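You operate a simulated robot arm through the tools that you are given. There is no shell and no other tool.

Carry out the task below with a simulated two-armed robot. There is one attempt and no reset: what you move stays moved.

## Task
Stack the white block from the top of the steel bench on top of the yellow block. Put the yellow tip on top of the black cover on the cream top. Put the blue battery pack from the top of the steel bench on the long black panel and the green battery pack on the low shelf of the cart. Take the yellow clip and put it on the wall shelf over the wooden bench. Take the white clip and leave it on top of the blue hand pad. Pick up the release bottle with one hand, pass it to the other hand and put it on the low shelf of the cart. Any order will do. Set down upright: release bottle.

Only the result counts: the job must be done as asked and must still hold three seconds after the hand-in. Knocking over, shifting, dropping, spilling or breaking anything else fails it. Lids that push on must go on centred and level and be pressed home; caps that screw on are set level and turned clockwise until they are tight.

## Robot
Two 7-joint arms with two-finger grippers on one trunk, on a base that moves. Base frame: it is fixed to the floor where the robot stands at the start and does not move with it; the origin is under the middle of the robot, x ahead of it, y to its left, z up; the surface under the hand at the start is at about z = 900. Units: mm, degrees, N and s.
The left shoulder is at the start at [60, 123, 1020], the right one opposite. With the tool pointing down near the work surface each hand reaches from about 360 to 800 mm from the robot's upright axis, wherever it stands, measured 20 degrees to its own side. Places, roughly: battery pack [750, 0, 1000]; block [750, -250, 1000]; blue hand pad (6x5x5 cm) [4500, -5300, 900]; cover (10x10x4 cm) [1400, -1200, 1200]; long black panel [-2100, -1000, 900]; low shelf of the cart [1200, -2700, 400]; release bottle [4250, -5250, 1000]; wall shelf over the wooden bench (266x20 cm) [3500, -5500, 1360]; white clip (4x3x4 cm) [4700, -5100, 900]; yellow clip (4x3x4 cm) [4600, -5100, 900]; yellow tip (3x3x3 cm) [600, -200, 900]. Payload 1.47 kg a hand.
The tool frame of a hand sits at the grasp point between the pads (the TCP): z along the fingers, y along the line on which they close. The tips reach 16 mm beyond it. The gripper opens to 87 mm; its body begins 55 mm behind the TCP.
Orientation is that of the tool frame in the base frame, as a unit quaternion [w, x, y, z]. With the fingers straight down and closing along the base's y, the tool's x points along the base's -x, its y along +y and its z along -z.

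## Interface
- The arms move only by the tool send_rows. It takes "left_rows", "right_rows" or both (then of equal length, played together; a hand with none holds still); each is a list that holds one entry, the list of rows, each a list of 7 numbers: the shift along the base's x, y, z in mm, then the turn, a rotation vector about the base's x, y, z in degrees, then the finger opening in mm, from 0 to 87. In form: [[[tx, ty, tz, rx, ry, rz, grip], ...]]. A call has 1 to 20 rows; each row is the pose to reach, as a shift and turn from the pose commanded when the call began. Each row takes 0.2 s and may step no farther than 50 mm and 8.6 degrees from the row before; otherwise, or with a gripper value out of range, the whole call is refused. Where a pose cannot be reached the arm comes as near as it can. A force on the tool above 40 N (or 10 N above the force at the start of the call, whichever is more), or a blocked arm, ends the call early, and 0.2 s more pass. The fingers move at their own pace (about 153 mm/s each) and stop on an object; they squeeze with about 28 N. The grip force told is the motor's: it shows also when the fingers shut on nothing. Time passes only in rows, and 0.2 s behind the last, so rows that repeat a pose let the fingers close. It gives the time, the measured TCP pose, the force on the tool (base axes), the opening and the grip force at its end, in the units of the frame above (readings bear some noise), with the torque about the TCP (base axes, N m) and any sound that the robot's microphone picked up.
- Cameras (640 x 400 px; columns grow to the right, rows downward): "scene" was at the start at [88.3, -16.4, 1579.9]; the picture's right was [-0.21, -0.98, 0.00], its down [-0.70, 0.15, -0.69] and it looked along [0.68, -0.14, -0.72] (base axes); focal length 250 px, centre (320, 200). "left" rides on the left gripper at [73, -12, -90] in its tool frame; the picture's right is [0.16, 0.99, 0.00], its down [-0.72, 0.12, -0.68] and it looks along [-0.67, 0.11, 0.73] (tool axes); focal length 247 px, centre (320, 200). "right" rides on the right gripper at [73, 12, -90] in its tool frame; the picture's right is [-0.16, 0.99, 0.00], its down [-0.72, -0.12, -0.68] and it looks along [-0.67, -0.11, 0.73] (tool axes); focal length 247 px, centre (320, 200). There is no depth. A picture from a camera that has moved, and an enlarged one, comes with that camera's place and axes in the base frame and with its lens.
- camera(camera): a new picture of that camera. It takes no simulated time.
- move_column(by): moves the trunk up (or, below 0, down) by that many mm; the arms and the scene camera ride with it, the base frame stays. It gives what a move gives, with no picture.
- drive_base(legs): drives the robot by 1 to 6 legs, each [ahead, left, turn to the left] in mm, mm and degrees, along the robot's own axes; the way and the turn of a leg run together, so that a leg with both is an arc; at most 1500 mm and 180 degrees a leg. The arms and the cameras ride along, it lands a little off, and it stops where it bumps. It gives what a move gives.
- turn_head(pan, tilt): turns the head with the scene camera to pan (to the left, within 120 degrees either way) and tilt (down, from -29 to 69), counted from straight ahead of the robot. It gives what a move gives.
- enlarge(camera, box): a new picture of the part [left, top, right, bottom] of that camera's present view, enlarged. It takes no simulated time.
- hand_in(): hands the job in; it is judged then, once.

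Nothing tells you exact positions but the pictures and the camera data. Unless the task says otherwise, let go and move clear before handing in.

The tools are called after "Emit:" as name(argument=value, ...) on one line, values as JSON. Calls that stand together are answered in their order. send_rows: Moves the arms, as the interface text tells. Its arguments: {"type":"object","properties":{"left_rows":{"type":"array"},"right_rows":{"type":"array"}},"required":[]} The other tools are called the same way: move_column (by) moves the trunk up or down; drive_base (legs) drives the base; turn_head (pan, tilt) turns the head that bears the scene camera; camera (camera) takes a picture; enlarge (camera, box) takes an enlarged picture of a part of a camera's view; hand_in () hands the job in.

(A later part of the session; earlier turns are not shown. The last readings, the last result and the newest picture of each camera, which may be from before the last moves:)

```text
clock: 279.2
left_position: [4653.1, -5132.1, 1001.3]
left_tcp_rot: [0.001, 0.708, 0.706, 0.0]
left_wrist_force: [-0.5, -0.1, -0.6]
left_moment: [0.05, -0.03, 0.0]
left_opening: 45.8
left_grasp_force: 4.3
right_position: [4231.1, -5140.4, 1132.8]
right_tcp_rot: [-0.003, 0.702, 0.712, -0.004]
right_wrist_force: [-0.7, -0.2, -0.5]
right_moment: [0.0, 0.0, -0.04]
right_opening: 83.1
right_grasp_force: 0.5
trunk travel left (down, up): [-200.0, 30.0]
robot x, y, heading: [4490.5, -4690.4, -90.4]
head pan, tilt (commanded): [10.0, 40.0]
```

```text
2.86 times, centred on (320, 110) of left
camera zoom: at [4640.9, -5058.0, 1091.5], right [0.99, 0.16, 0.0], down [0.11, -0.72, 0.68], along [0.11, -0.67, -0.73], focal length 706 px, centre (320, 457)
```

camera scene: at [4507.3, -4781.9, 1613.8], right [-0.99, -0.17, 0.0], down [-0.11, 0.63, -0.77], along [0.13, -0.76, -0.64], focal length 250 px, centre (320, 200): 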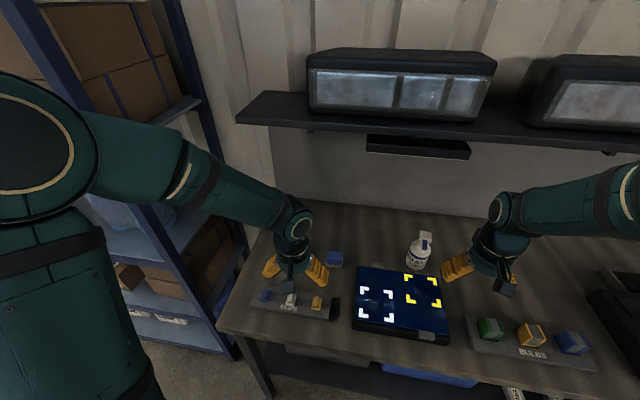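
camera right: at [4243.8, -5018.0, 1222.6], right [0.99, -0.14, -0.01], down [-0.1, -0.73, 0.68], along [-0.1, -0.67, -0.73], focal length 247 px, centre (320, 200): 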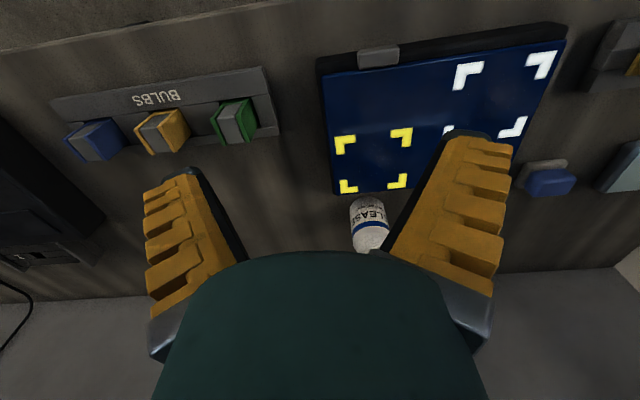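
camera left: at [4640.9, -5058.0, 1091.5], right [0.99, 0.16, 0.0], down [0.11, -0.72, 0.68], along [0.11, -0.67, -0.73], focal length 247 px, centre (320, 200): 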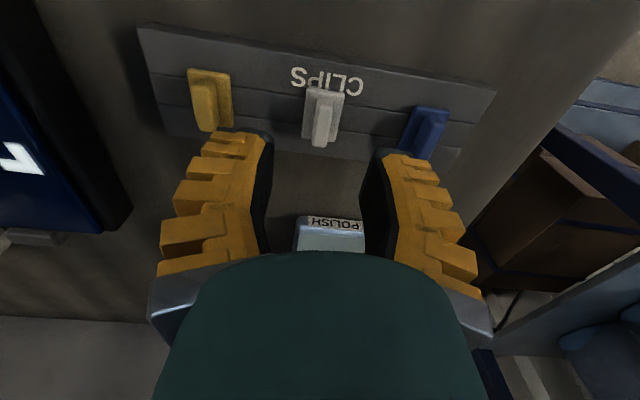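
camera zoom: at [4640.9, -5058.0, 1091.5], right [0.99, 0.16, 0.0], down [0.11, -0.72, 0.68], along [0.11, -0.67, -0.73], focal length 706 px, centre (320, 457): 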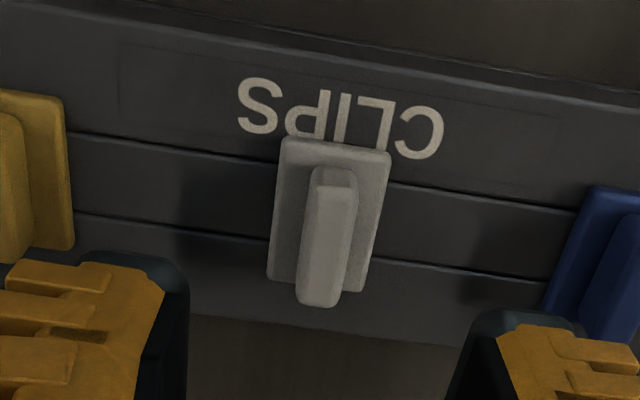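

Emit:
send_rows(left_rows=[[[1, 0, -20, 0, 0, 0, 40], [2, 0, -40, 0, 0, 0, 40], [2, 0, -50, 0, 0, 0, 40], [2, 0, -50, 0, 0, 0, 40]]])

Emit:
camera(camera="left")

Emit:
enlarge(camera="left", box=[240, 80, 400, 200])

Emit:
enlarge(camera="scene", box=[230, 200, 380, 330])

```text
clock: 280.2
left_position: [4653.7, -5131.1, 951.2]
left_tcp_rot: [0.0, 0.708, 0.706, 0.0]
left_wrist_force: [0.5, 0.5, 0.0]
left_moment: [0.04, 0.03, 0.01]
left_opening: 45.6
left_grasp_force: 4.3
right_position: [4229.7, -5140.6, 1132.9]
right_tcp_rot: [-0.003, 0.703, 0.711, -0.003]
right_wrist_force: [0.5, 0.0, -0.5]
right_moment: [0.05, 0.03, -0.03]
right_opening: 83.4
right_grasp_force: 1.1
trunk travel left (down, up): [-200.0, 30.0]
robot x, y, heading: [4490.2, -4688.8, -90.1]
head pan, tilt (commanded): [10.0, 40.0]
```

```text
taken
camera left: at [4642.2, -5057.0, 1041.3], right [0.99, 0.16, 0.0], down [0.11, -0.72, 0.68], along [0.11, -0.67, -0.73], focal length 247 px, centre (320, 200)
```

left: 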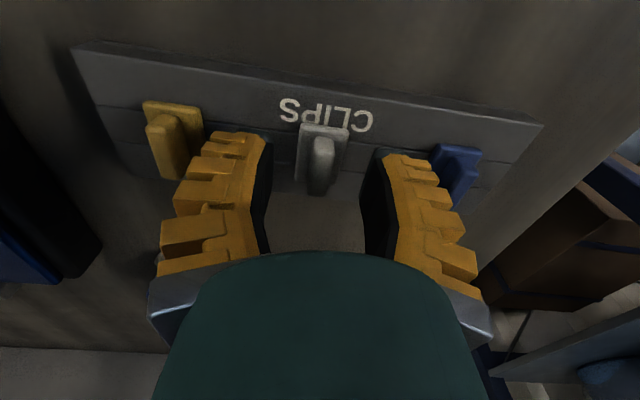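

```text
3.33 times, centred on (320, 140) of left
camera zoom: at [4642.2, -5057.0, 1041.3], right [0.99, 0.16, 0.0], down [0.11, -0.72, 0.68], along [0.11, -0.67, -0.73], focal length 823 px, centre (320, 400)
```

zoom: 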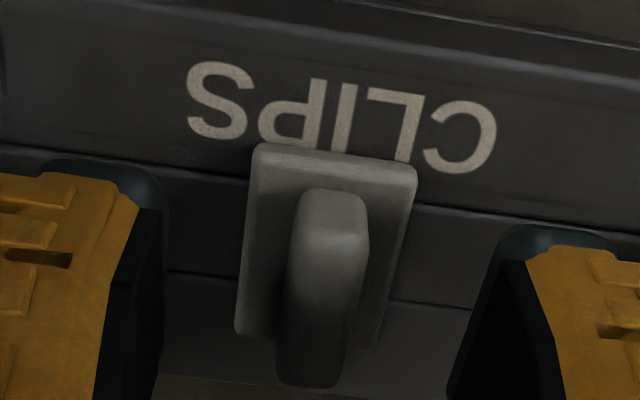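

```text
3.08 times, centred on (305, 265) of scene
camera zoom: at [4506.8, -4783.1, 1613.7], right [-0.99, -0.17, 0.0], down [-0.11, 0.63, -0.77], along [0.13, -0.75, -0.64], focal length 771 px, centre (366, 0)
```

zoom: 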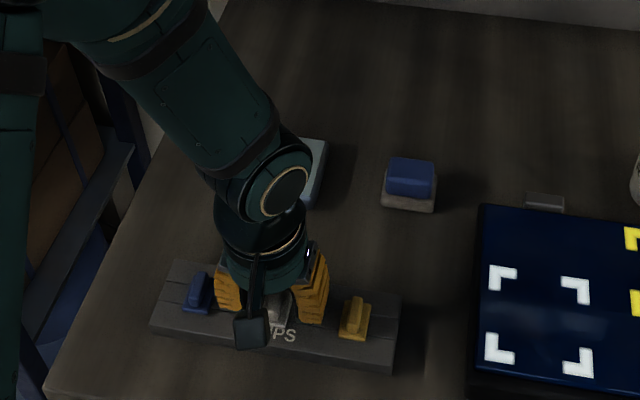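

The fin spans z≈921–940, so I'll lower to z≈940, centre on it and close.

Emit:
send_rows(left_rows=[[[1.5, -4, -5, 0, 0, 0, 40], [1.5, -4, -11, 0, 0, 0, 40], [1.5, -4, -11, 0, 0, 0, 25], [1.5, -4, -11, 0, 0, 0, 10], [1.5, -4, -11, 0, 0, 0, 0], [1.5, -4, -11, 0, 0, 0, 0]]])

Emit:
enlarge(camera="left", box=[240, 80, 400, 200])

```text
clock: 281.6
left_position: [4655.1, -5136.3, 940.7]
left_tcp_rot: [0.002, 0.708, 0.706, -0.001]
left_wrist_force: [1.4, -0.6, 9.7]
left_moment: [0.0, 0.0, 0.01]
left_opening: 6.0
left_grasp_force: 28.2
right_position: [4230.3, -5140.5, 1133.9]
right_tcp_rot: [-0.004, 0.703, 0.711, -0.004]
right_wrist_force: [0.0, 0.6, -0.2]
right_moment: [-0.01, 0.0, 0.0]
right_opening: 83.4
right_grasp_force: 0.8
trunk travel left (down, up): [-200.0, 30.0]
robot x, y, heading: [4491.2, -4687.7, -90.2]
head pan, tilt (commanded): [10.0, 40.0]
```

```text
3.33 times, centred on (320, 140) of left
camera zoom: at [4644.1, -5061.9, 1031.6], right [0.99, 0.16, 0.0], down [0.11, -0.72, 0.68], along [0.11, -0.67, -0.73], focal length 823 px, centre (320, 400)
```

zoom: 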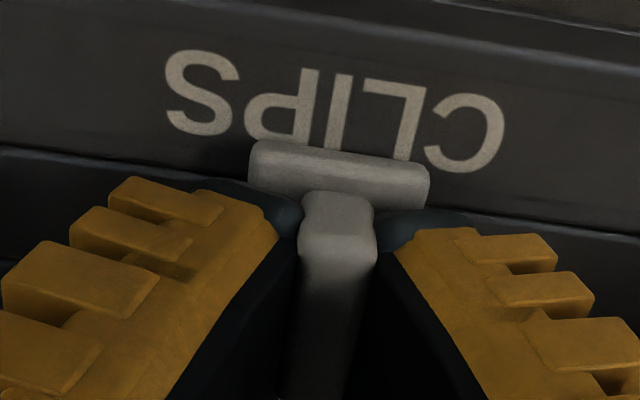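

Emit:
send_rows(left_rows=[[[0, 0, 3, 0, 0, 0, 0], [0, 0, 10, 0, 0, 0, 0], [0, 0, 25, 0, 0, 0, 0], [0, 0, 50, 0, 0, 0, 0], [0, 0, 90, 0, 0, 0, 0], [0, 0, 90, 0, 0, 0, 0]]])

Emit:
camera(camera="left")

Emit:
enlarge(camera="scene", box=[230, 200, 380, 330])

```text
clock: 283.0
left_position: [4654.7, -5133.4, 1030.8]
left_tcp_rot: [0.0, 0.709, 0.706, 0.001]
left_wrist_force: [0.0, -0.7, -0.2]
left_moment: [0.0, 0.03, -0.04]
left_opening: 5.6
left_grasp_force: 28.1
right_position: [4230.9, -5140.7, 1132.6]
right_tcp_rot: [-0.004, 0.703, 0.712, -0.003]
right_wrist_force: [0.0, 0.0, 0.1]
right_moment: [-0.01, 0.01, 0.0]
right_opening: 82.9
right_grasp_force: 0.1
trunk travel left (down, up): [-200.0, 30.0]
robot x, y, heading: [4494.2, -4688.7, -90.0]
head pan, tilt (commanded): [10.0, 40.0]
```

```text
taken
camera left: at [4643.3, -5059.1, 1121.1], right [0.99, 0.15, 0.0], down [0.11, -0.72, 0.68], along [0.11, -0.67, -0.73], focal length 247 px, centre (320, 200)
```

left: 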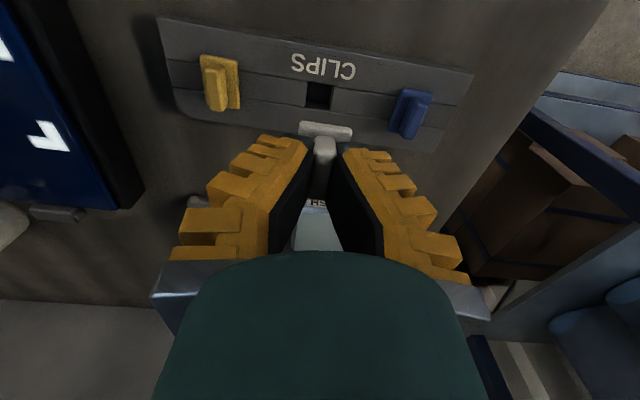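

```text
3.08 times, centred on (305, 265) of scene
camera zoom: at [4506.6, -4784.2, 1613.6], right [-0.99, -0.17, 0.0], down [-0.11, 0.63, -0.77], along [0.13, -0.75, -0.64], focal length 771 px, centre (366, 0)
```

zoom: 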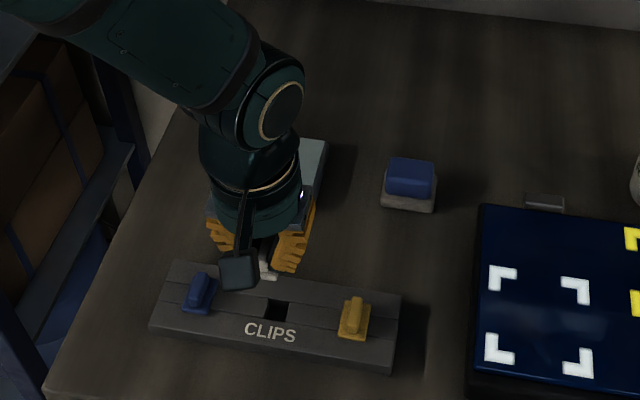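

The white clip is out; its slot in the rack is a hole, so the clip may have a stem underneath. I'll check the underside with the right wrist camera.

Emit:
enlarge(camera="scene", box=[290, 265, 350, 305])

Emit:
enlarge(camera="left", box=[270, 90, 370, 190])

Emit:
camera(camera="right")

```text
10.00 times, centred on (320, 285) of scene
camera zoom: at [4506.6, -4784.2, 1613.6], right [-0.99, -0.17, 0.0], down [-0.11, 0.63, -0.77], along [0.13, -0.75, -0.64], focal length 2505 px, centre (320, -650)
```

zoom: 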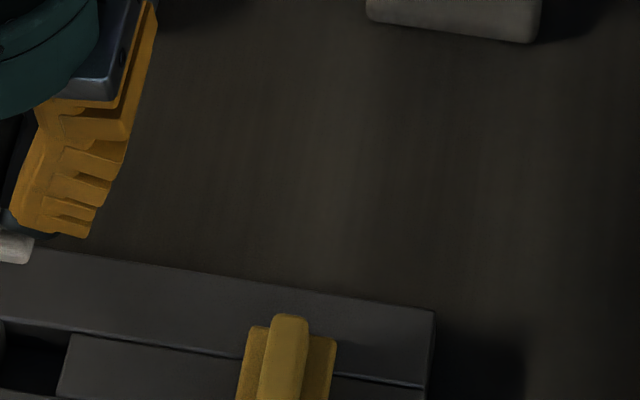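

```text
4.00 times, centred on (320, 140) of left
camera zoom: at [4643.3, -5059.1, 1121.1], right [0.99, 0.15, 0.0], down [0.11, -0.72, 0.68], along [0.11, -0.67, -0.73], focal length 988 px, centre (320, 440)
```

zoom: 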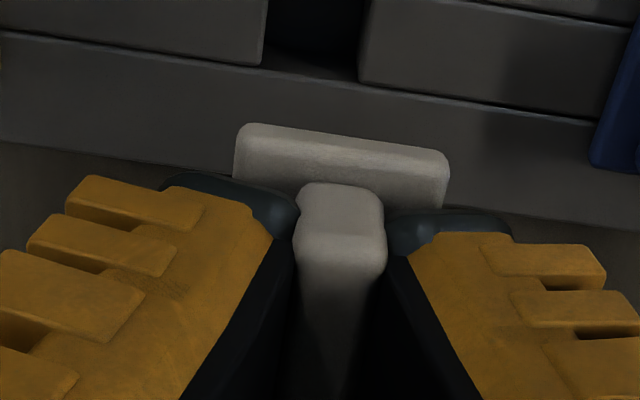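

```text
taken
camera right: at [4242.2, -5068.2, 1222.2], right [0.99, -0.15, -0.01], down [-0.1, -0.73, 0.68], along [-0.11, -0.67, -0.73], focal length 247 px, centre (320, 200)
```

right: 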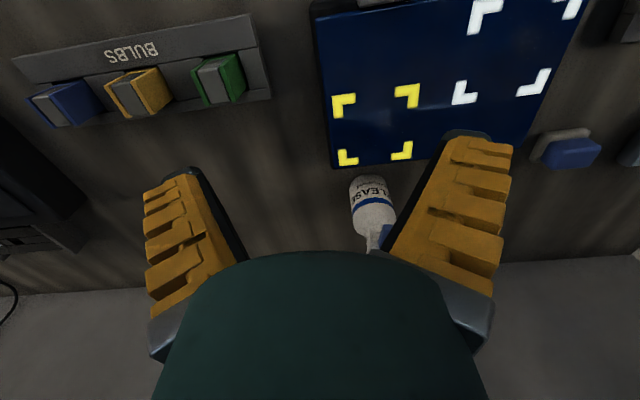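

Even with a stem it would be about 20 mm wide, so it should stand. I'll carry the clip toward the hand pad and look from above.

Emit:
send_rows(left_rows=[[[-26, -25, 15, 0, 0, 0, 0], [-52, -50, 20, 0, 0, 0, 0], [-78, -80, 20, 0, 0, 0, 0], [-104, -110, 20, 0, 0, 0, 0], [-104, -110, 20, 0, 0, 0, 0]]])

Emit:
camera(camera="left")

Emit:
enlarge(camera="left", box=[240, 20, 400, 180])

Emit:
enlarge(camera="scene", box=[290, 210, 390, 290])

```text
clock: 284.2
left_position: [4550.3, -5246.1, 1052.9]
left_tcp_rot: [0.001, 0.708, 0.707, 0.0]
left_wrist_force: [0.1, 0.0, -0.1]
left_moment: [-0.03, 0.02, 0.02]
left_opening: 6.3
left_grasp_force: 28.4
right_position: [4231.2, -5139.1, 1134.2]
right_tcp_rot: [-0.005, 0.703, 0.711, -0.004]
right_wrist_force: [0.1, -0.5, 0.3]
right_moment: [0.01, 0.03, 0.0]
right_opening: 83.5
right_grasp_force: 0.9
trunk travel left (down, up): [-200.0, 30.0]
robot x, y, heading: [4491.0, -4689.8, -90.3]
head pan, tilt (commanded): [10.0, 40.0]
```

```text
taken
camera left: at [4539.1, -5172.1, 1143.3], right [0.99, 0.16, 0.0], down [0.11, -0.72, 0.68], along [0.11, -0.67, -0.73], focal length 247 px, centre (320, 200)
```

left: 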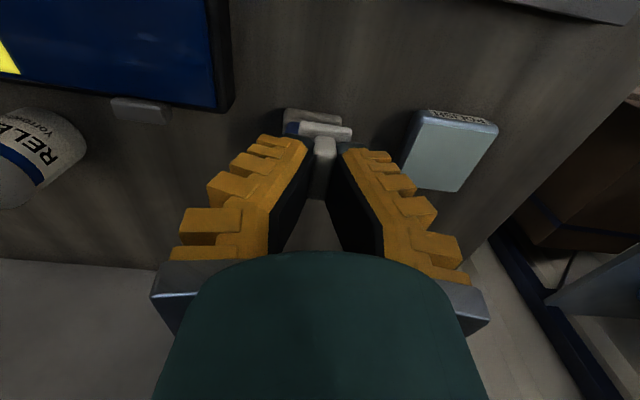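

```text
2.50 times, centred on (320, 100) of left
camera zoom: at [4539.1, -5172.1, 1143.3], right [0.99, 0.16, 0.0], down [0.11, -0.72, 0.68], along [0.11, -0.67, -0.73], focal length 617 px, centre (320, 450)
```

zoom: 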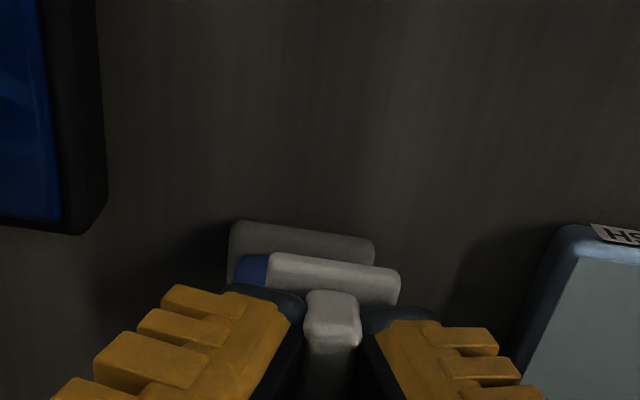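

```text
5.00 times, centred on (340, 250) of scene
camera zoom: at [4507.4, -4782.4, 1613.8], right [-0.99, -0.17, 0.0], down [-0.11, 0.63, -0.77], along [0.13, -0.76, -0.64], focal length 1252 px, centre (220, -50)
```

zoom: 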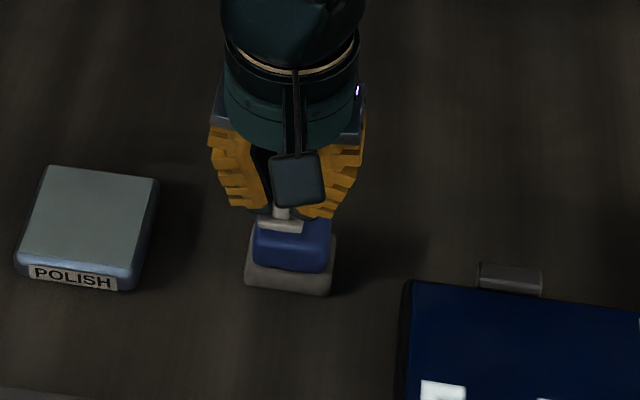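

The pad's top is at z≈943–950, centred near [4548,-5302]. Moving over it and lowering.

Emit:
send_rows(left_rows=[[[-1, -20, -10, 0, 0, 0, 0], [-2, -40, -25, 0, 0, 0, 0], [-3, -57, -40, 0, 0, 0, 0], [-3, -57, -53, 0, 0, 0, 0], [-3, -57, -53, 0, 0, 0, 0]]])

Emit:
enlarge(camera="left", box=[240, 60, 400, 220])

Emit:
enlarge(camera="scene", box=[290, 210, 390, 290])

```text
clock: 285.4
left_position: [4547.4, -5303.6, 996.6]
left_tcp_rot: [0.001, 0.708, 0.706, 0.0]
left_wrist_force: [-0.1, -1.0, -0.9]
left_moment: [0.01, -0.01, 0.01]
left_opening: 6.1
left_grasp_force: 27.7
right_position: [4230.8, -5140.2, 1133.2]
right_tcp_rot: [-0.004, 0.702, 0.712, -0.003]
right_wrist_force: [-0.5, -0.1, -0.3]
right_moment: [-0.01, 0.07, 0.02]
right_opening: 83.2
right_grasp_force: 0.6
trunk travel left (down, up): [-200.0, 30.0]
robot x, y, heading: [4489.0, -4690.7, -90.2]
head pan, tilt (commanded): [10.0, 40.0]
```

```text
2.50 times, centred on (320, 140) of left
camera zoom: at [4537.4, -5229.2, 1086.6], right [0.99, 0.16, 0.0], down [0.11, -0.72, 0.68], along [0.11, -0.67, -0.73], focal length 617 px, centre (320, 350)
```

zoom: 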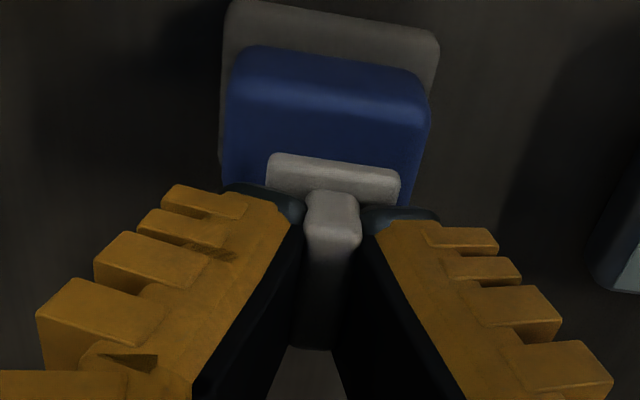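

```text
5.00 times, centred on (340, 250) of scene
camera zoom: at [4506.8, -4783.3, 1613.7], right [-0.99, -0.17, 0.0], down [-0.11, 0.63, -0.77], along [0.13, -0.75, -0.64], focal length 1252 px, centre (220, -50)
```

zoom: 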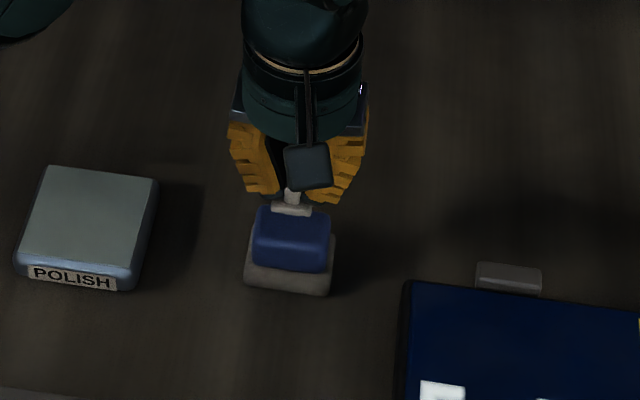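

Emit:
send_rows(left_rows=[[[0, 0, -3, 0, 0, 0, 0], [0, 0, -6, 0, 0, 0, 0], [0, 0, -6, 0, 0, 0, 0]]])

Emit:
send_rows(left_rows=[[[0, 0, -2, 0, 0, 0, 0], [0, 0, -4, 0, 0, 0, 0], [0, 0, -4, 0, 0, 0, 0]]])

Emit:
send_rows(left_rows=[[[0, 0, -2, 0, 0, 0, 0], [0, 0, -4, 0, 0, 0, 0], [0, 0, -4, 0, 0, 0, 0]]])

```text
clock: 286.2
left_position: [4548.2, -5302.0, 990.7]
left_tcp_rot: [0.0, 0.708, 0.706, 0.0]
left_wrist_force: [-1.1, -0.4, -0.5]
left_moment: [0.01, 0.0, 0.02]
left_opening: 5.9
left_grasp_force: 28.4
right_position: [4229.9, -5140.7, 1132.7]
right_tcp_rot: [-0.004, 0.703, 0.711, -0.005]
right_wrist_force: [-0.1, -0.1, -0.1]
right_moment: [0.01, 0.01, 0.03]
right_opening: 83.3
right_grasp_force: 0.5
trunk travel left (down, up): [-200.0, 30.0]
robot x, y, heading: [4491.2, -4687.8, -90.1]
head pan, tilt (commanded): [10.0, 40.0]
```

```text
clock: 287.0
left_position: [4549.0, -5300.6, 988.5]
left_tcp_rot: [0.0, 0.708, 0.706, 0.0]
left_wrist_force: [0.2, -0.7, 0.1]
left_moment: [0.03, 0.04, 0.0]
left_opening: 6.2
left_grasp_force: 27.7
right_position: [4230.6, -5139.8, 1133.7]
right_tcp_rot: [-0.004, 0.703, 0.711, -0.004]
right_wrist_force: [0.4, -0.7, -0.5]
right_moment: [-0.02, 0.01, -0.05]
right_opening: 83.5
right_grasp_force: 0.8
trunk travel left (down, up): [-200.0, 30.0]
robot x, y, heading: [4491.8, -4689.2, -90.1]
head pan, tilt (commanded): [10.0, 40.0]
```

```text
clock: 287.8
left_position: [4549.3, -5301.0, 984.2]
left_tcp_rot: [0.0, 0.708, 0.706, -0.001]
left_wrist_force: [-0.4, 0.2, -0.6]
left_moment: [0.02, -0.01, -0.01]
left_opening: 6.0
left_grasp_force: 28.2
right_position: [4230.6, -5140.2, 1133.2]
right_tcp_rot: [-0.003, 0.703, 0.711, -0.005]
right_wrist_force: [1.2, -0.2, 0.4]
right_moment: [-0.02, -0.02, 0.02]
right_opening: 83.3
right_grasp_force: 1.4
trunk travel left (down, up): [-200.0, 30.0]
robot x, y, heading: [4492.0, -4689.5, -90.2]
head pan, tilt (commanded): [10.0, 40.0]
```

Emit:
send_rows(left_rows=[[[0, 0, -1.5, 0, 0, 0, 0], [0, 0, -3, 0, 0, 0, 0], [0, 0, -3, 0, 0, 0, 0]]])

Emit:
send_rows(left_rows=[[[0, 0, -1.5, 0, 0, 0, 0], [0, 0, -3, 0, 0, 0, 0], [0, 0, -3, 0, 0, 0, 0]]])

Emit:
enlarge(camera="left", box=[260, 80, 380, 200])

```text
clock: 288.6
left_position: [4548.0, -5300.9, 982.8]
left_tcp_rot: [0.001, 0.708, 0.707, -0.001]
left_wrist_force: [0.0, -0.2, 8.7]
left_moment: [0.05, 0.01, 0.01]
left_opening: 5.9
left_grasp_force: 28.3
right_position: [4230.4, -5139.8, 1132.6]
right_tcp_rot: [-0.004, 0.703, 0.711, -0.004]
right_wrist_force: [0.5, 0.6, 0.3]
right_moment: [-0.03, -0.03, -0.02]
right_opening: 83.3
right_grasp_force: 1.4
trunk travel left (down, up): [-200.0, 30.0]
robot x, y, heading: [4490.9, -4691.0, -89.9]
head pan, tilt (commanded): [10.0, 40.0]
```

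```text
clock: 289.4
left_position: [4548.9, -5301.4, 979.8]
left_tcp_rot: [0.001, 0.708, 0.707, -0.001]
left_wrist_force: [-0.7, 0.8, 14.8]
left_moment: [0.1, -0.01, -0.01]
left_opening: 8.3
left_grasp_force: 28.2
right_position: [4230.1, -5139.2, 1133.7]
right_tcp_rot: [-0.004, 0.704, 0.711, -0.004]
right_wrist_force: [0.2, 0.6, 0.5]
right_moment: [0.01, 0.0, 0.0]
right_opening: 83.5
right_grasp_force: 0.7
trunk travel left (down, up): [-200.0, 30.0]
robot x, y, heading: [4489.4, -4686.2, -90.3]
head pan, tilt (commanded): [10.0, 40.0]
```

```text
3.33 times, centred on (320, 140) of left
camera zoom: at [4537.7, -5226.4, 1069.6], right [0.99, 0.16, 0.0], down [0.11, -0.72, 0.68], along [0.11, -0.67, -0.73], focal length 823 px, centre (320, 400)
```

zoom: 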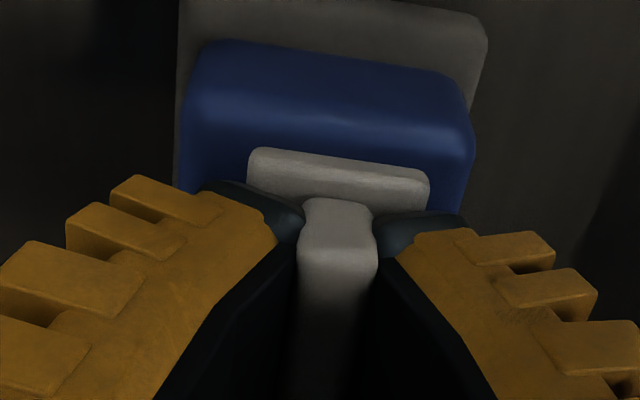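

Contact. Easing up slightly, then releasing and lifting.

Emit:
send_rows(left_rows=[[[0, 0, 2, 0, 0, 0, 0], [0, 0, 2.5, 0, 0, 0, 12], [0, 0, 2.5, 0, 0, 0, 22], [0, 0, 2.5, 0, 0, 0, 30], [0, 0, 2.5, 0, 0, 0, 30], [0, 0, 15, 0, 0, 0, 30], [0, 0, 40, 0, 0, 0, 30], [0, 10, 80, 0, 0, 0, 30]]])

Emit:
enlarge(camera="left", box=[240, 40, 400, 200])

Emit:
enlarge(camera="scene", box=[290, 210, 390, 290])

```text
clock: 291.2
left_position: [4548.7, -5290.8, 1057.3]
left_tcp_rot: [0.001, 0.709, 0.706, 0.0]
left_wrist_force: [0.0, 0.1, 0.3]
left_moment: [-0.01, 0.0, 0.07]
left_opening: 36.0
left_grasp_force: 4.3
right_position: [4230.7, -5138.9, 1134.8]
right_tcp_rot: [-0.004, 0.703, 0.711, -0.004]
right_wrist_force: [1.2, 0.4, 0.0]
right_moment: [-0.02, 0.01, 0.02]
right_opening: 83.1
right_grasp_force: 1.4
trunk travel left (down, up): [-200.0, 30.0]
robot x, y, heading: [4492.0, -4687.5, -90.1]
head pan, tilt (commanded): [10.0, 40.0]
```

```text
2.50 times, centred on (320, 120) of left
camera zoom: at [4536.9, -5215.1, 1147.4], right [0.99, 0.16, 0.0], down [0.11, -0.72, 0.68], along [0.11, -0.67, -0.73], focal length 617 px, centre (320, 400)
```

zoom: 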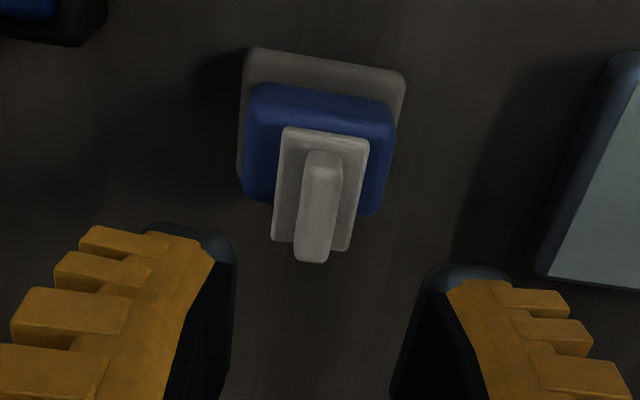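

```text
5.00 times, centred on (340, 250) of scene
camera zoom: at [4506.8, -4781.6, 1613.9], right [-0.99, -0.17, 0.0], down [-0.11, 0.63, -0.77], along [0.13, -0.76, -0.64], focal length 1252 px, centre (220, -50)
```

zoom: 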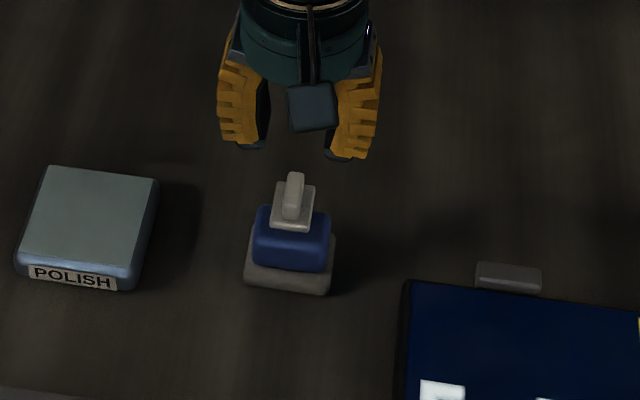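

The white clip sits squarely on the hand pad. Now the yellow clip: I'll tilt the left hand 45° forward and approach its fin from the front.

Emit:
send_rows(left_rows=[[[5, 30, 10, -7, 0, 0, 40], [10, 65, 10, -14, 0, 0, 40], [15, 100, 5, -21, 0, 0, 40], [20, 135, -5, -28, 0, 0, 40], [26, 170, -20, -36, 0, 0, 40], [32, 205, -40, -44, 0, 0, 40], [32, 205, -48, -45, 0, 0, 40], [32, 205, -48, -45, 0, 0, 40]]])

Emit:
camera(camera="left")

Emit:
enlarge(camera="left", box=[200, 20, 440, 200])

Emit:
camera(camera="scene")

```text
clock: 293.0
left_position: [4562.6, -5129.9, 1000.2]
left_tcp_rot: [0.271, 0.654, 0.652, -0.27]
left_wrist_force: [-0.5, -0.4, 0.2]
left_moment: [0.02, -0.02, -0.01]
left_opening: 45.7
left_grasp_force: 4.3
left hand out of reach, approached as far as the arm can: row 6, 7, 8
right_position: [4229.3, -5140.6, 1132.8]
right_tcp_rot: [-0.004, 0.703, 0.711, -0.004]
right_wrist_force: [0.3, 0.0, -0.1]
right_moment: [0.0, 0.02, 0.0]
right_opening: 83.4
right_grasp_force: 1.2
trunk travel left (down, up): [-200.0, 30.0]
robot x, y, heading: [4488.9, -4689.5, -90.2]
head pan, tilt (commanded): [10.0, 40.0]
```

```text
taken
camera left: at [4550.8, -5013.1, 1012.4], right [0.99, 0.11, -0.11], down [0.11, -0.03, 0.99], along [0.11, -0.99, -0.04], focal length 247 px, centre (320, 200)
```

left: 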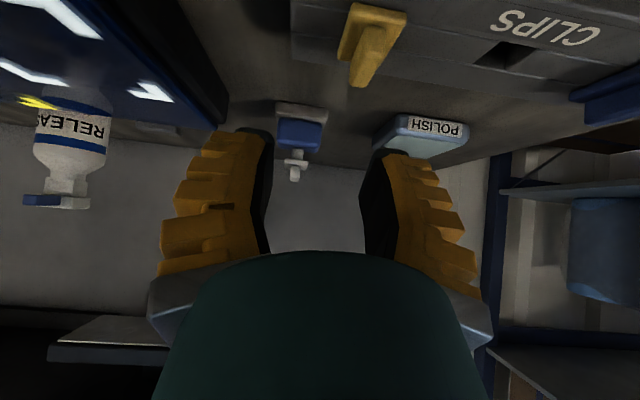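

```text
2.22 times, centred on (320, 110) of left
camera zoom: at [4550.8, -5013.1, 1012.4], right [0.99, 0.11, -0.11], down [0.11, -0.03, 0.99], along [0.11, -0.99, -0.04], focal length 549 px, centre (320, 400)
```

zoom: 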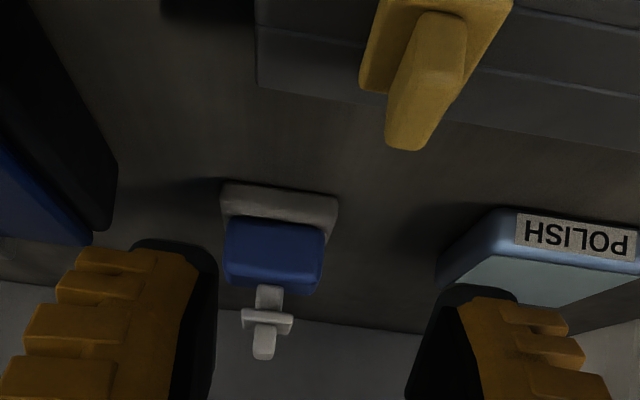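

```text
taken
camera scene: at [4506.0, -4783.5, 1613.7], right [-0.99, -0.17, 0.0], down [-0.11, 0.63, -0.77], along [0.13, -0.75, -0.64], focal length 250 px, centre (320, 200)
```

scene: 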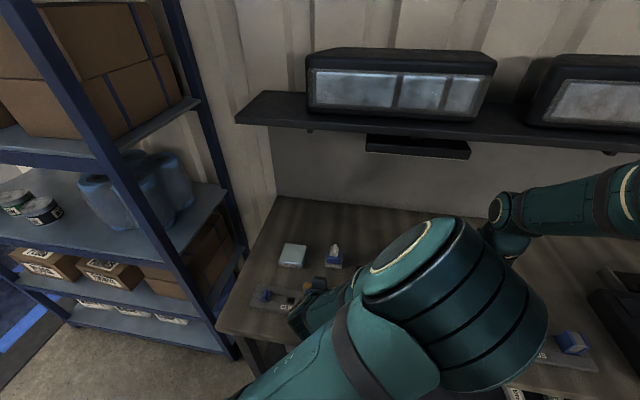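

The white clip stands upright on its stem on the pad. The left elbow has swung inward because the hand is too near the body for this tilt. I'll move the right hand clear and back the base up 130 mm.

Emit:
send_rows(right_rows=[[[-25, 10, 25, 0, 0, 0, 83], [-55, 20, 55, 0, 0, 0, 83], [-85, 30, 85, 0, 0, 0, 83], [-110, 40, 115, 0, 0, 0, 83]]])

Emit:
drive_base(legs=[[-130, 0, 0]])

Emit:
send_rows(left_rows=[[[5, -25, 0, 0, 0, 0, 40], [10, -50, 0, 0, 0, 0, 40], [18, -80, 5, 0, 0, 0, 40], [18, -80, 5, 0, 0, 0, 40]]])

Emit:
camera(camera="scene")

Emit:
camera(camera="left")

```text
clock: 294.0
left_position: [4563.2, -5128.5, 999.6]
left_tcp_rot: [0.272, 0.653, 0.653, -0.271]
left_wrist_force: [0.6, -0.2, 0.8]
left_moment: [-0.04, -0.02, -0.01]
left_opening: 45.4
left_grasp_force: 4.5
right_position: [4119.2, -5097.5, 1251.1]
right_tcp_rot: [-0.003, 0.703, 0.711, -0.004]
right_wrist_force: [-0.9, 0.0, 0.2]
right_moment: [-0.03, -0.01, -0.01]
right_opening: 83.9
right_grasp_force: 0.0
trunk travel left (down, up): [-200.0, 30.0]
robot x, y, heading: [4490.7, -4690.6, -90.2]
head pan, tilt (commanded): [10.0, 40.0]
```

```text
clock: 295.3
left_position: [4561.8, -4997.2, 1000.8]
left_tcp_rot: [0.272, 0.654, 0.652, -0.271]
left_wrist_force: [0.7, 0.9, 1.2]
left_moment: [-0.03, -0.03, -0.02]
left_opening: 45.7
left_grasp_force: 3.9
right_position: [4119.6, -4965.9, 1250.0]
right_tcp_rot: [-0.003, 0.703, 0.711, -0.003]
right_wrist_force: [0.2, 0.1, 0.9]
right_moment: [0.0, 0.0, 0.01]
right_opening: 83.9
right_grasp_force: 0.8
trunk travel left (down, up): [-200.0, 30.0]
robot x, y, heading: [4493.2, -4557.2, -90.2]
head pan, tilt (commanded): [10.0, 40.0]
```

```text
clock: 296.3
left_position: [4578.3, -5079.3, 1006.2]
left_tcp_rot: [0.272, 0.654, 0.652, -0.271]
left_wrist_force: [0.9, -0.4, -0.1]
left_moment: [0.02, 0.0, 0.01]
left_opening: 45.8
left_grasp_force: 3.9
right_position: [4121.1, -4967.2, 1250.7]
right_tcp_rot: [-0.003, 0.703, 0.711, -0.005]
right_wrist_force: [0.5, 0.4, 0.4]
right_moment: [-0.02, 0.0, -0.02]
right_opening: 84.0
right_grasp_force: 1.5
trunk travel left (down, up): [-200.0, 30.0]
robot x, y, heading: [4491.5, -4563.5, -90.6]
head pan, tilt (commanded): [10.0, 40.0]
```

```text
taken
camera scene: at [4506.4, -4650.1, 1613.8], right [-0.99, -0.17, 0.0], down [-0.11, 0.63, -0.77], along [0.13, -0.76, -0.64], focal length 250 px, centre (320, 200)
```

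scene: 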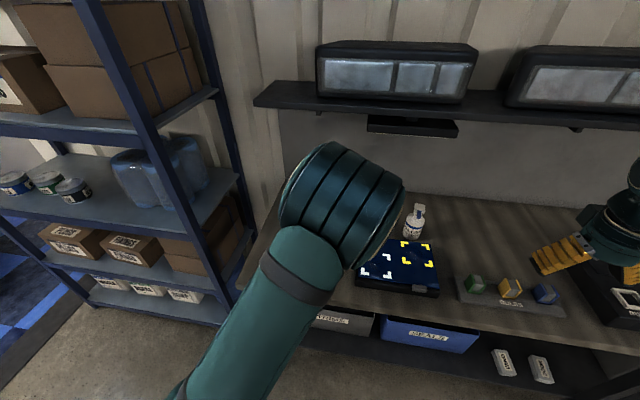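

```text
taken
camera left: at [4568.1, -4962.3, 1018.6], right [0.99, 0.11, -0.11], down [0.11, -0.03, 0.99], along [0.1, -0.99, -0.04], focal length 247 px, centre (320, 200)
```

left: 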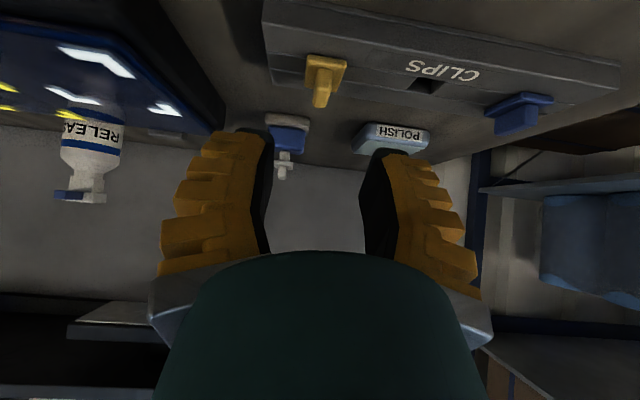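

Emit:
send_rows(left_rows=[[[0, -28, -30, 0, 0, 0, 40], [0, -45, -47, 0, 0, 0, 40], [0, -56, -58, 0, 0, 0, 40], [0, -56, -58, 0, 0, 0, 40]]])

Emit:
camera(camera="left")

Emit:
enlarge(camera="left", box=[220, 60, 420, 220])

```text
clock: 297.3
left_position: [4579.1, -5132.2, 945.7]
left_tcp_rot: [0.272, 0.654, 0.652, -0.271]
left_wrist_force: [0.1, -0.2, 0.4]
left_moment: [0.0, 0.01, -0.02]
left_opening: 45.7
left_grasp_force: 3.9
right_position: [4120.7, -4967.0, 1250.6]
right_tcp_rot: [-0.003, 0.703, 0.711, -0.004]
right_wrist_force: [0.3, 0.3, 0.9]
right_moment: [-0.03, 0.02, -0.01]
right_opening: 83.8
right_grasp_force: 0.8
trunk travel left (down, up): [-200.0, 30.0]
robot x, y, heading: [4492.0, -4557.1, -90.4]
head pan, tilt (commanded): [10.0, 40.0]
```

```text
taken
camera left: at [4568.0, -5017.2, 959.2], right [0.99, 0.11, -0.11], down [0.11, -0.03, 0.99], along [0.11, -0.99, -0.04], focal length 247 px, centre (320, 200)
```

left: 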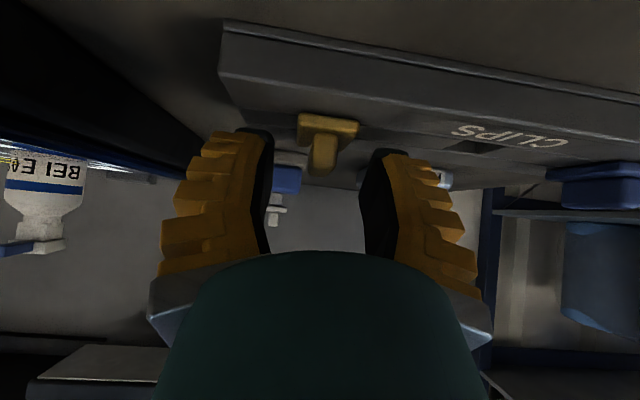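

```text
2.50 times, centred on (320, 140) of left
camera zoom: at [4568.0, -5017.2, 959.2], right [0.99, 0.11, -0.11], down [0.11, -0.03, 0.99], along [0.11, -0.99, -0.04], focal length 617 px, centre (320, 350)
```

zoom: 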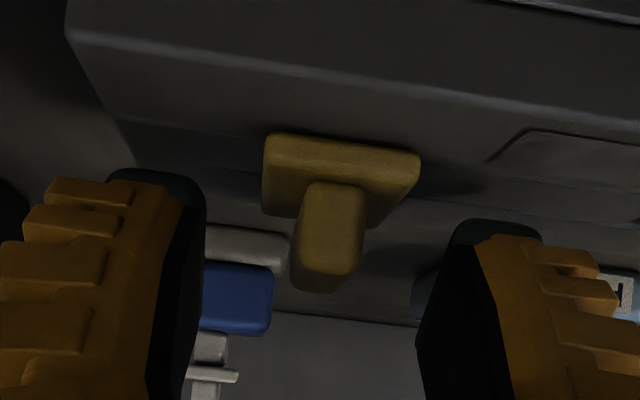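

The plate top is at z≈927 here, so I'll raise 5 mm so that the fingers catch only the fin, centre on it and close.

Emit:
send_rows(left_rows=[[[0.5, 0, 2.5, 0, 0, 0, 40], [1, -2, 4.5, 0, 0, 0, 40], [1, -2, 4.5, 0, 0, 0, 25], [1, -2, 4.5, 0, 0, 0, 12], [1, -2, 4.5, 0, 0, 0, 0], [1, -2, 4.5, 0, 0, 0, 0]]])

Emit:
enlarge(camera="left", box=[220, 60, 420, 220])

```text
clock: 298.7
left_position: [4579.6, -5135.7, 953.2]
left_tcp_rot: [0.272, 0.653, 0.652, -0.271]
left_wrist_force: [-1.0, 0.7, 5.6]
left_moment: [0.08, -0.01, 0.02]
left_opening: 6.1
left_grasp_force: 28.2
right_position: [4120.4, -4966.0, 1249.5]
right_tcp_rot: [-0.004, 0.702, 0.712, -0.003]
right_wrist_force: [0.8, 0.2, 0.0]
right_moment: [-0.01, -0.01, 0.01]
right_opening: 83.9
right_grasp_force: 0.5
trunk travel left (down, up): [-200.0, 30.0]
robot x, y, heading: [4493.9, -4557.5, -89.8]
head pan, tilt (commanded): [10.0, 40.0]
```

```text
2.50 times, centred on (320, 140) of left
camera zoom: at [4569.5, -5019.2, 965.4], right [0.99, 0.11, -0.11], down [0.11, -0.03, 0.99], along [0.11, -0.99, -0.04], focal length 617 px, centre (320, 350)
```

zoom: 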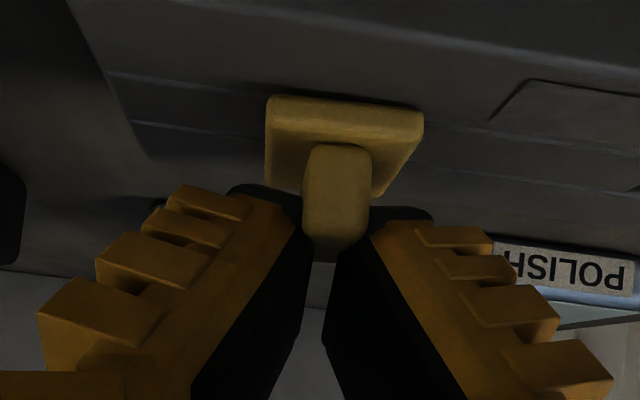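

Emit:
send_rows(left_rows=[[[0, 0, 3, 0, 0, 0, 0], [0, 0, 8, 0, 0, 0, 0], [0, 0, 16, 0, 0, 0, 0], [0, 0, 30, 0, 0, 0, 0], [0, 0, 60, 0, 0, 0, 0], [0, 0, 100, 0, 0, 0, 0], [0, 0, 100, 0, 0, 0, 0]]])

Emit:
enlarge(camera="left", box=[220, 60, 420, 220])

Emit:
camera(camera="scene")

```text
clock: 300.3
left_position: [4578.9, -5133.1, 1052.8]
left_tcp_rot: [0.272, 0.654, 0.653, -0.27]
left_wrist_force: [0.0, -0.6, 0.4]
left_moment: [0.02, -0.03, -0.01]
left_opening: 0.0
left_grasp_force: 28.3
right_position: [4121.2, -4966.6, 1249.6]
right_tcp_rot: [-0.003, 0.703, 0.712, -0.004]
right_wrist_force: [-0.1, 0.7, 0.2]
right_moment: [0.02, 0.0, 0.0]
right_opening: 83.7
right_grasp_force: 1.0
trunk travel left (down, up): [-200.0, 30.0]
robot x, y, heading: [4493.0, -4557.9, -90.2]
head pan, tilt (commanded): [10.0, 40.0]
```

```text
2.50 times, centred on (320, 140) of left
camera zoom: at [4569.3, -5016.6, 1065.2], right [0.99, 0.11, -0.11], down [0.11, -0.03, 0.99], along [0.11, -0.99, -0.04], focal length 617 px, centre (320, 350)
```

zoom: 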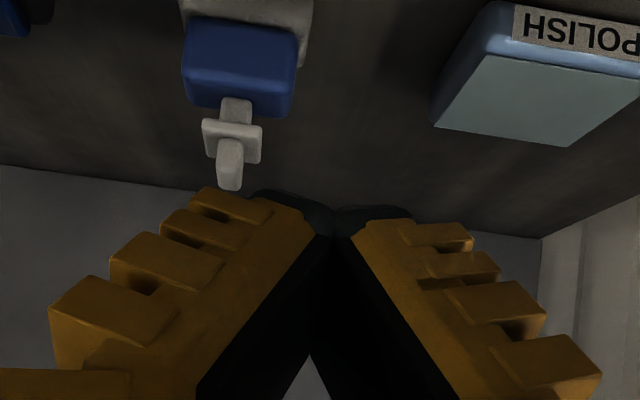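

```text
taken
camera scene: at [4507.0, -4652.1, 1613.6], right [-0.99, -0.17, 0.0], down [-0.11, 0.63, -0.77], along [0.13, -0.75, -0.64], focal length 250 px, centre (320, 200)
```

scene: 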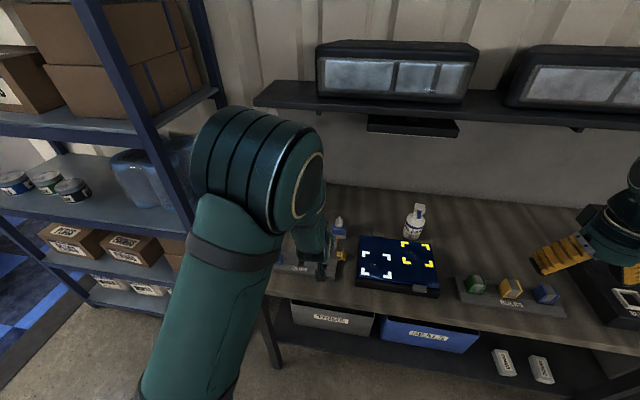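

The grip slipped off the fin's top. I'll check that the yellow clip is still seated in the rack.

Emit:
enlarge(camera="scene", box=[260, 200, 380, 290])

Emit:
enlarge(camera="left", box=[200, 0, 440, 120])

```text
4.44 times, centred on (320, 245) of scene
camera zoom: at [4507.0, -4652.1, 1613.6], right [-0.99, -0.17, 0.0], down [-0.11, 0.63, -0.77], along [0.13, -0.75, -0.64], focal length 1113 px, centre (320, 0)
```

zoom: 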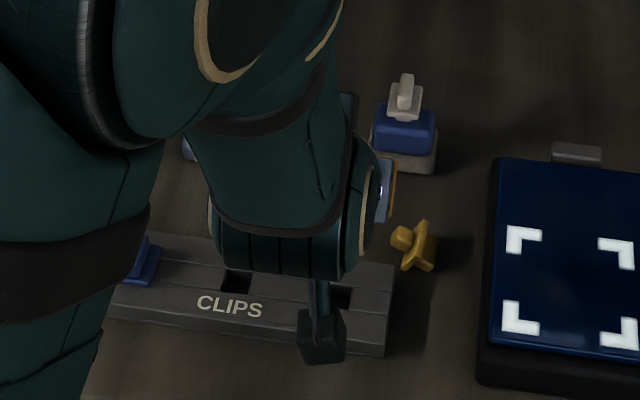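

```text
2.67 times, centred on (320, 60) of left
camera zoom: at [4569.3, -5016.6, 1065.2], right [0.99, 0.11, -0.11], down [0.11, -0.03, 0.99], along [0.11, -0.99, -0.04], focal length 659 px, centre (320, 573)
```

zoom: 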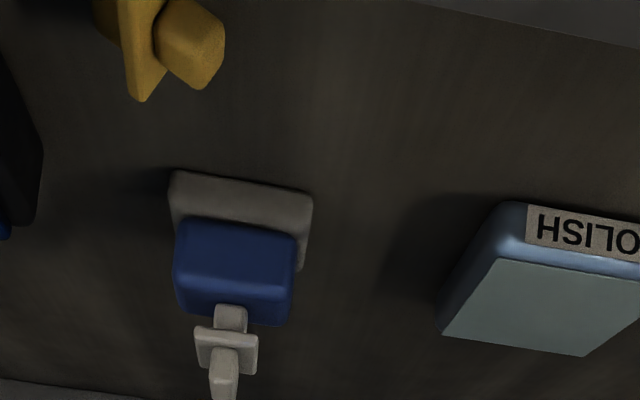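

The yellow clip popped out and now lies on its side on the bench near [4527,-5195]. I'll bring the left hand upright above it for a good look.

Emit:
send_rows(left_rows=[[[-8, -5, 5, 7.5, 0, 0, 40], [-16, -10, 10, 15, 0, 0, 60], [-24, -15, 10, 22.5, 0, 0, 60], [-32, -20, 10, 30, 0, 0, 60], [-42, -25, 10, 37.5, 0, 0, 60], [-53, -30, 10, 45, 0, 0, 60], [-53, -30, 10, 45, 0, 0, 60]]])

Emit:
camera(camera="left")

Emit:
enlarge(camera="left", box=[240, 30, 400, 190])

Emit:
enlarge(camera="scene", box=[300, 210, 400, 290])

```text
clock: 301.9
left_position: [4528.3, -5165.7, 1061.6]
left_tcp_rot: [0.0, 0.708, 0.706, -0.001]
left_wrist_force: [-0.6, -0.2, 0.1]
left_moment: [0.01, 0.05, -0.02]
left_opening: 64.6
left_grasp_force: 2.8
right_position: [4121.5, -4966.7, 1249.9]
right_tcp_rot: [-0.004, 0.703, 0.711, -0.003]
right_wrist_force: [0.2, -0.2, 0.4]
right_moment: [0.03, -0.02, -0.01]
right_opening: 84.0
right_grasp_force: 0.9
trunk travel left (down, up): [-200.0, 30.0]
robot x, y, heading: [4497.6, -4558.1, -90.3]
head pan, tilt (commanded): [10.0, 40.0]
```

```text
taken
camera left: at [4517.6, -5091.5, 1152.1], right [0.99, 0.16, 0.0], down [0.11, -0.72, 0.68], along [0.11, -0.67, -0.73], focal length 247 px, centre (320, 200)
```

left: 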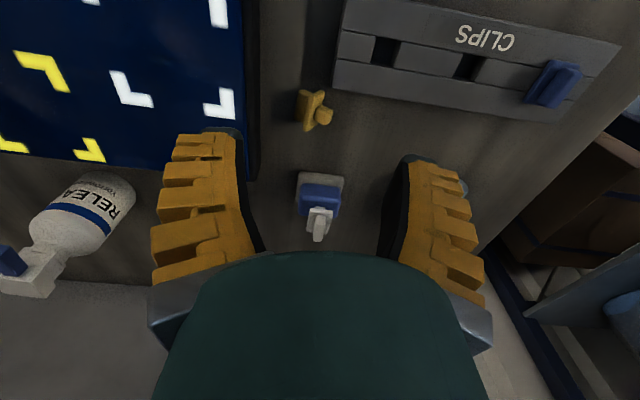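

```text
2.50 times, centred on (320, 110) of left
camera zoom: at [4517.6, -5091.5, 1152.1], right [0.99, 0.16, 0.0], down [0.11, -0.72, 0.68], along [0.11, -0.67, -0.73], focal length 617 px, centre (320, 425)
```

zoom: 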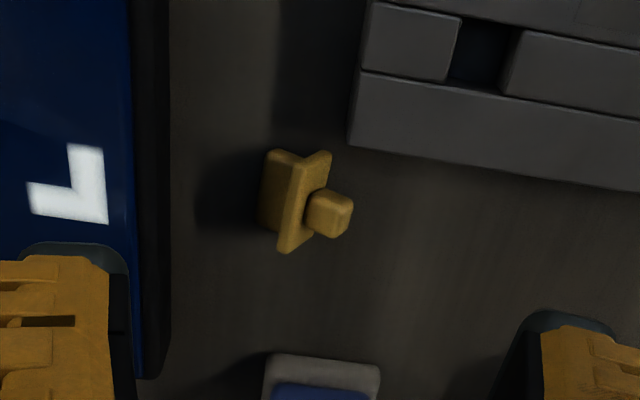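

```text
5.00 times, centred on (350, 250) of scene
camera zoom: at [4507.3, -4650.4, 1613.8], right [-0.99, -0.17, 0.0], down [-0.11, 0.63, -0.77], along [0.13, -0.76, -0.64], focal length 1252 px, centre (170, -50)
```

zoom: 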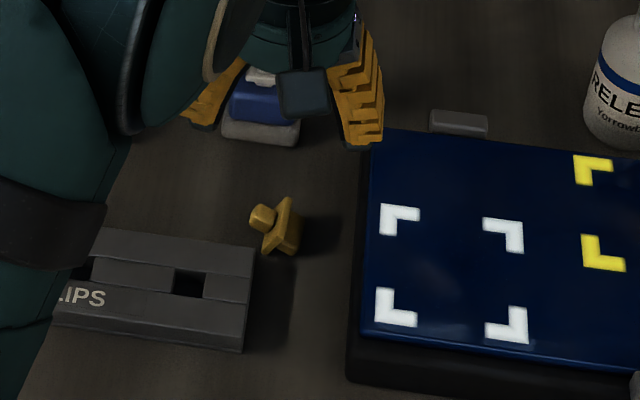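

The clip lies with its axis (fin to stem) along x, yawed about -15°, with the plate on edge. I'll rotate the hand to match, use a modest opening to stay clear of the light panel, and grip it end to end.

Emit:
send_rows(left_rows=[[[-1, -10, -20, 0, 0, -5, 44], [-2, -20, -45, 0, 0, -10, 44], [-3.5, -28.5, -70, 0, 0, -15.5, 44], [-3.5, -28.5, -95, 0, 0, -15.5, 44], [-3.5, -28.5, -95, 0, 0, -15.5, 44]]])

Emit:
enlarge(camera="left", box=[220, 40, 420, 200])

```text
clock: 303.1
left_position: [4527.1, -5194.7, 966.8]
left_tcp_rot: [0.0, 0.797, 0.604, -0.001]
left_wrist_force: [0.4, -0.8, -0.4]
left_moment: [-0.03, -0.01, 0.01]
left_opening: 49.9
left_grasp_force: 4.3
right_position: [4120.2, -4965.9, 1250.9]
right_tcp_rot: [-0.004, 0.703, 0.711, -0.004]
right_wrist_force: [-0.4, 0.4, 0.3]
right_moment: [0.0, -0.01, 0.0]
right_opening: 84.2
right_grasp_force: 0.9
trunk travel left (down, up): [-200.0, 30.0]
robot x, y, heading: [4490.2, -4557.3, -90.4]
head pan, tilt (commanded): [10.0, 40.0]
```

```text
2.50 times, centred on (320, 120) of left
camera zoom: at [4535.7, -5119.9, 1056.3], right [0.99, -0.12, 0.0], down [-0.08, -0.73, 0.68], along [-0.08, -0.68, -0.73], focal length 617 px, centre (320, 400)
```

zoom: 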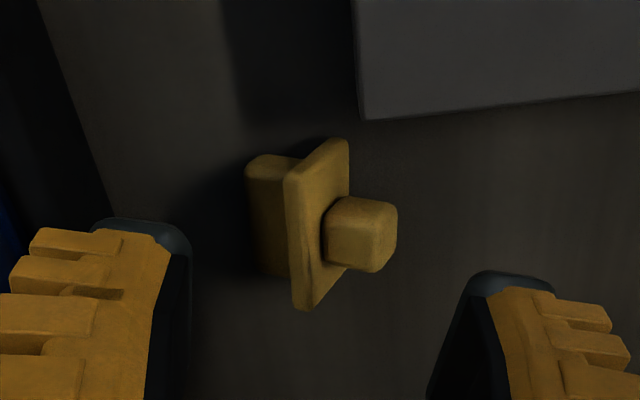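

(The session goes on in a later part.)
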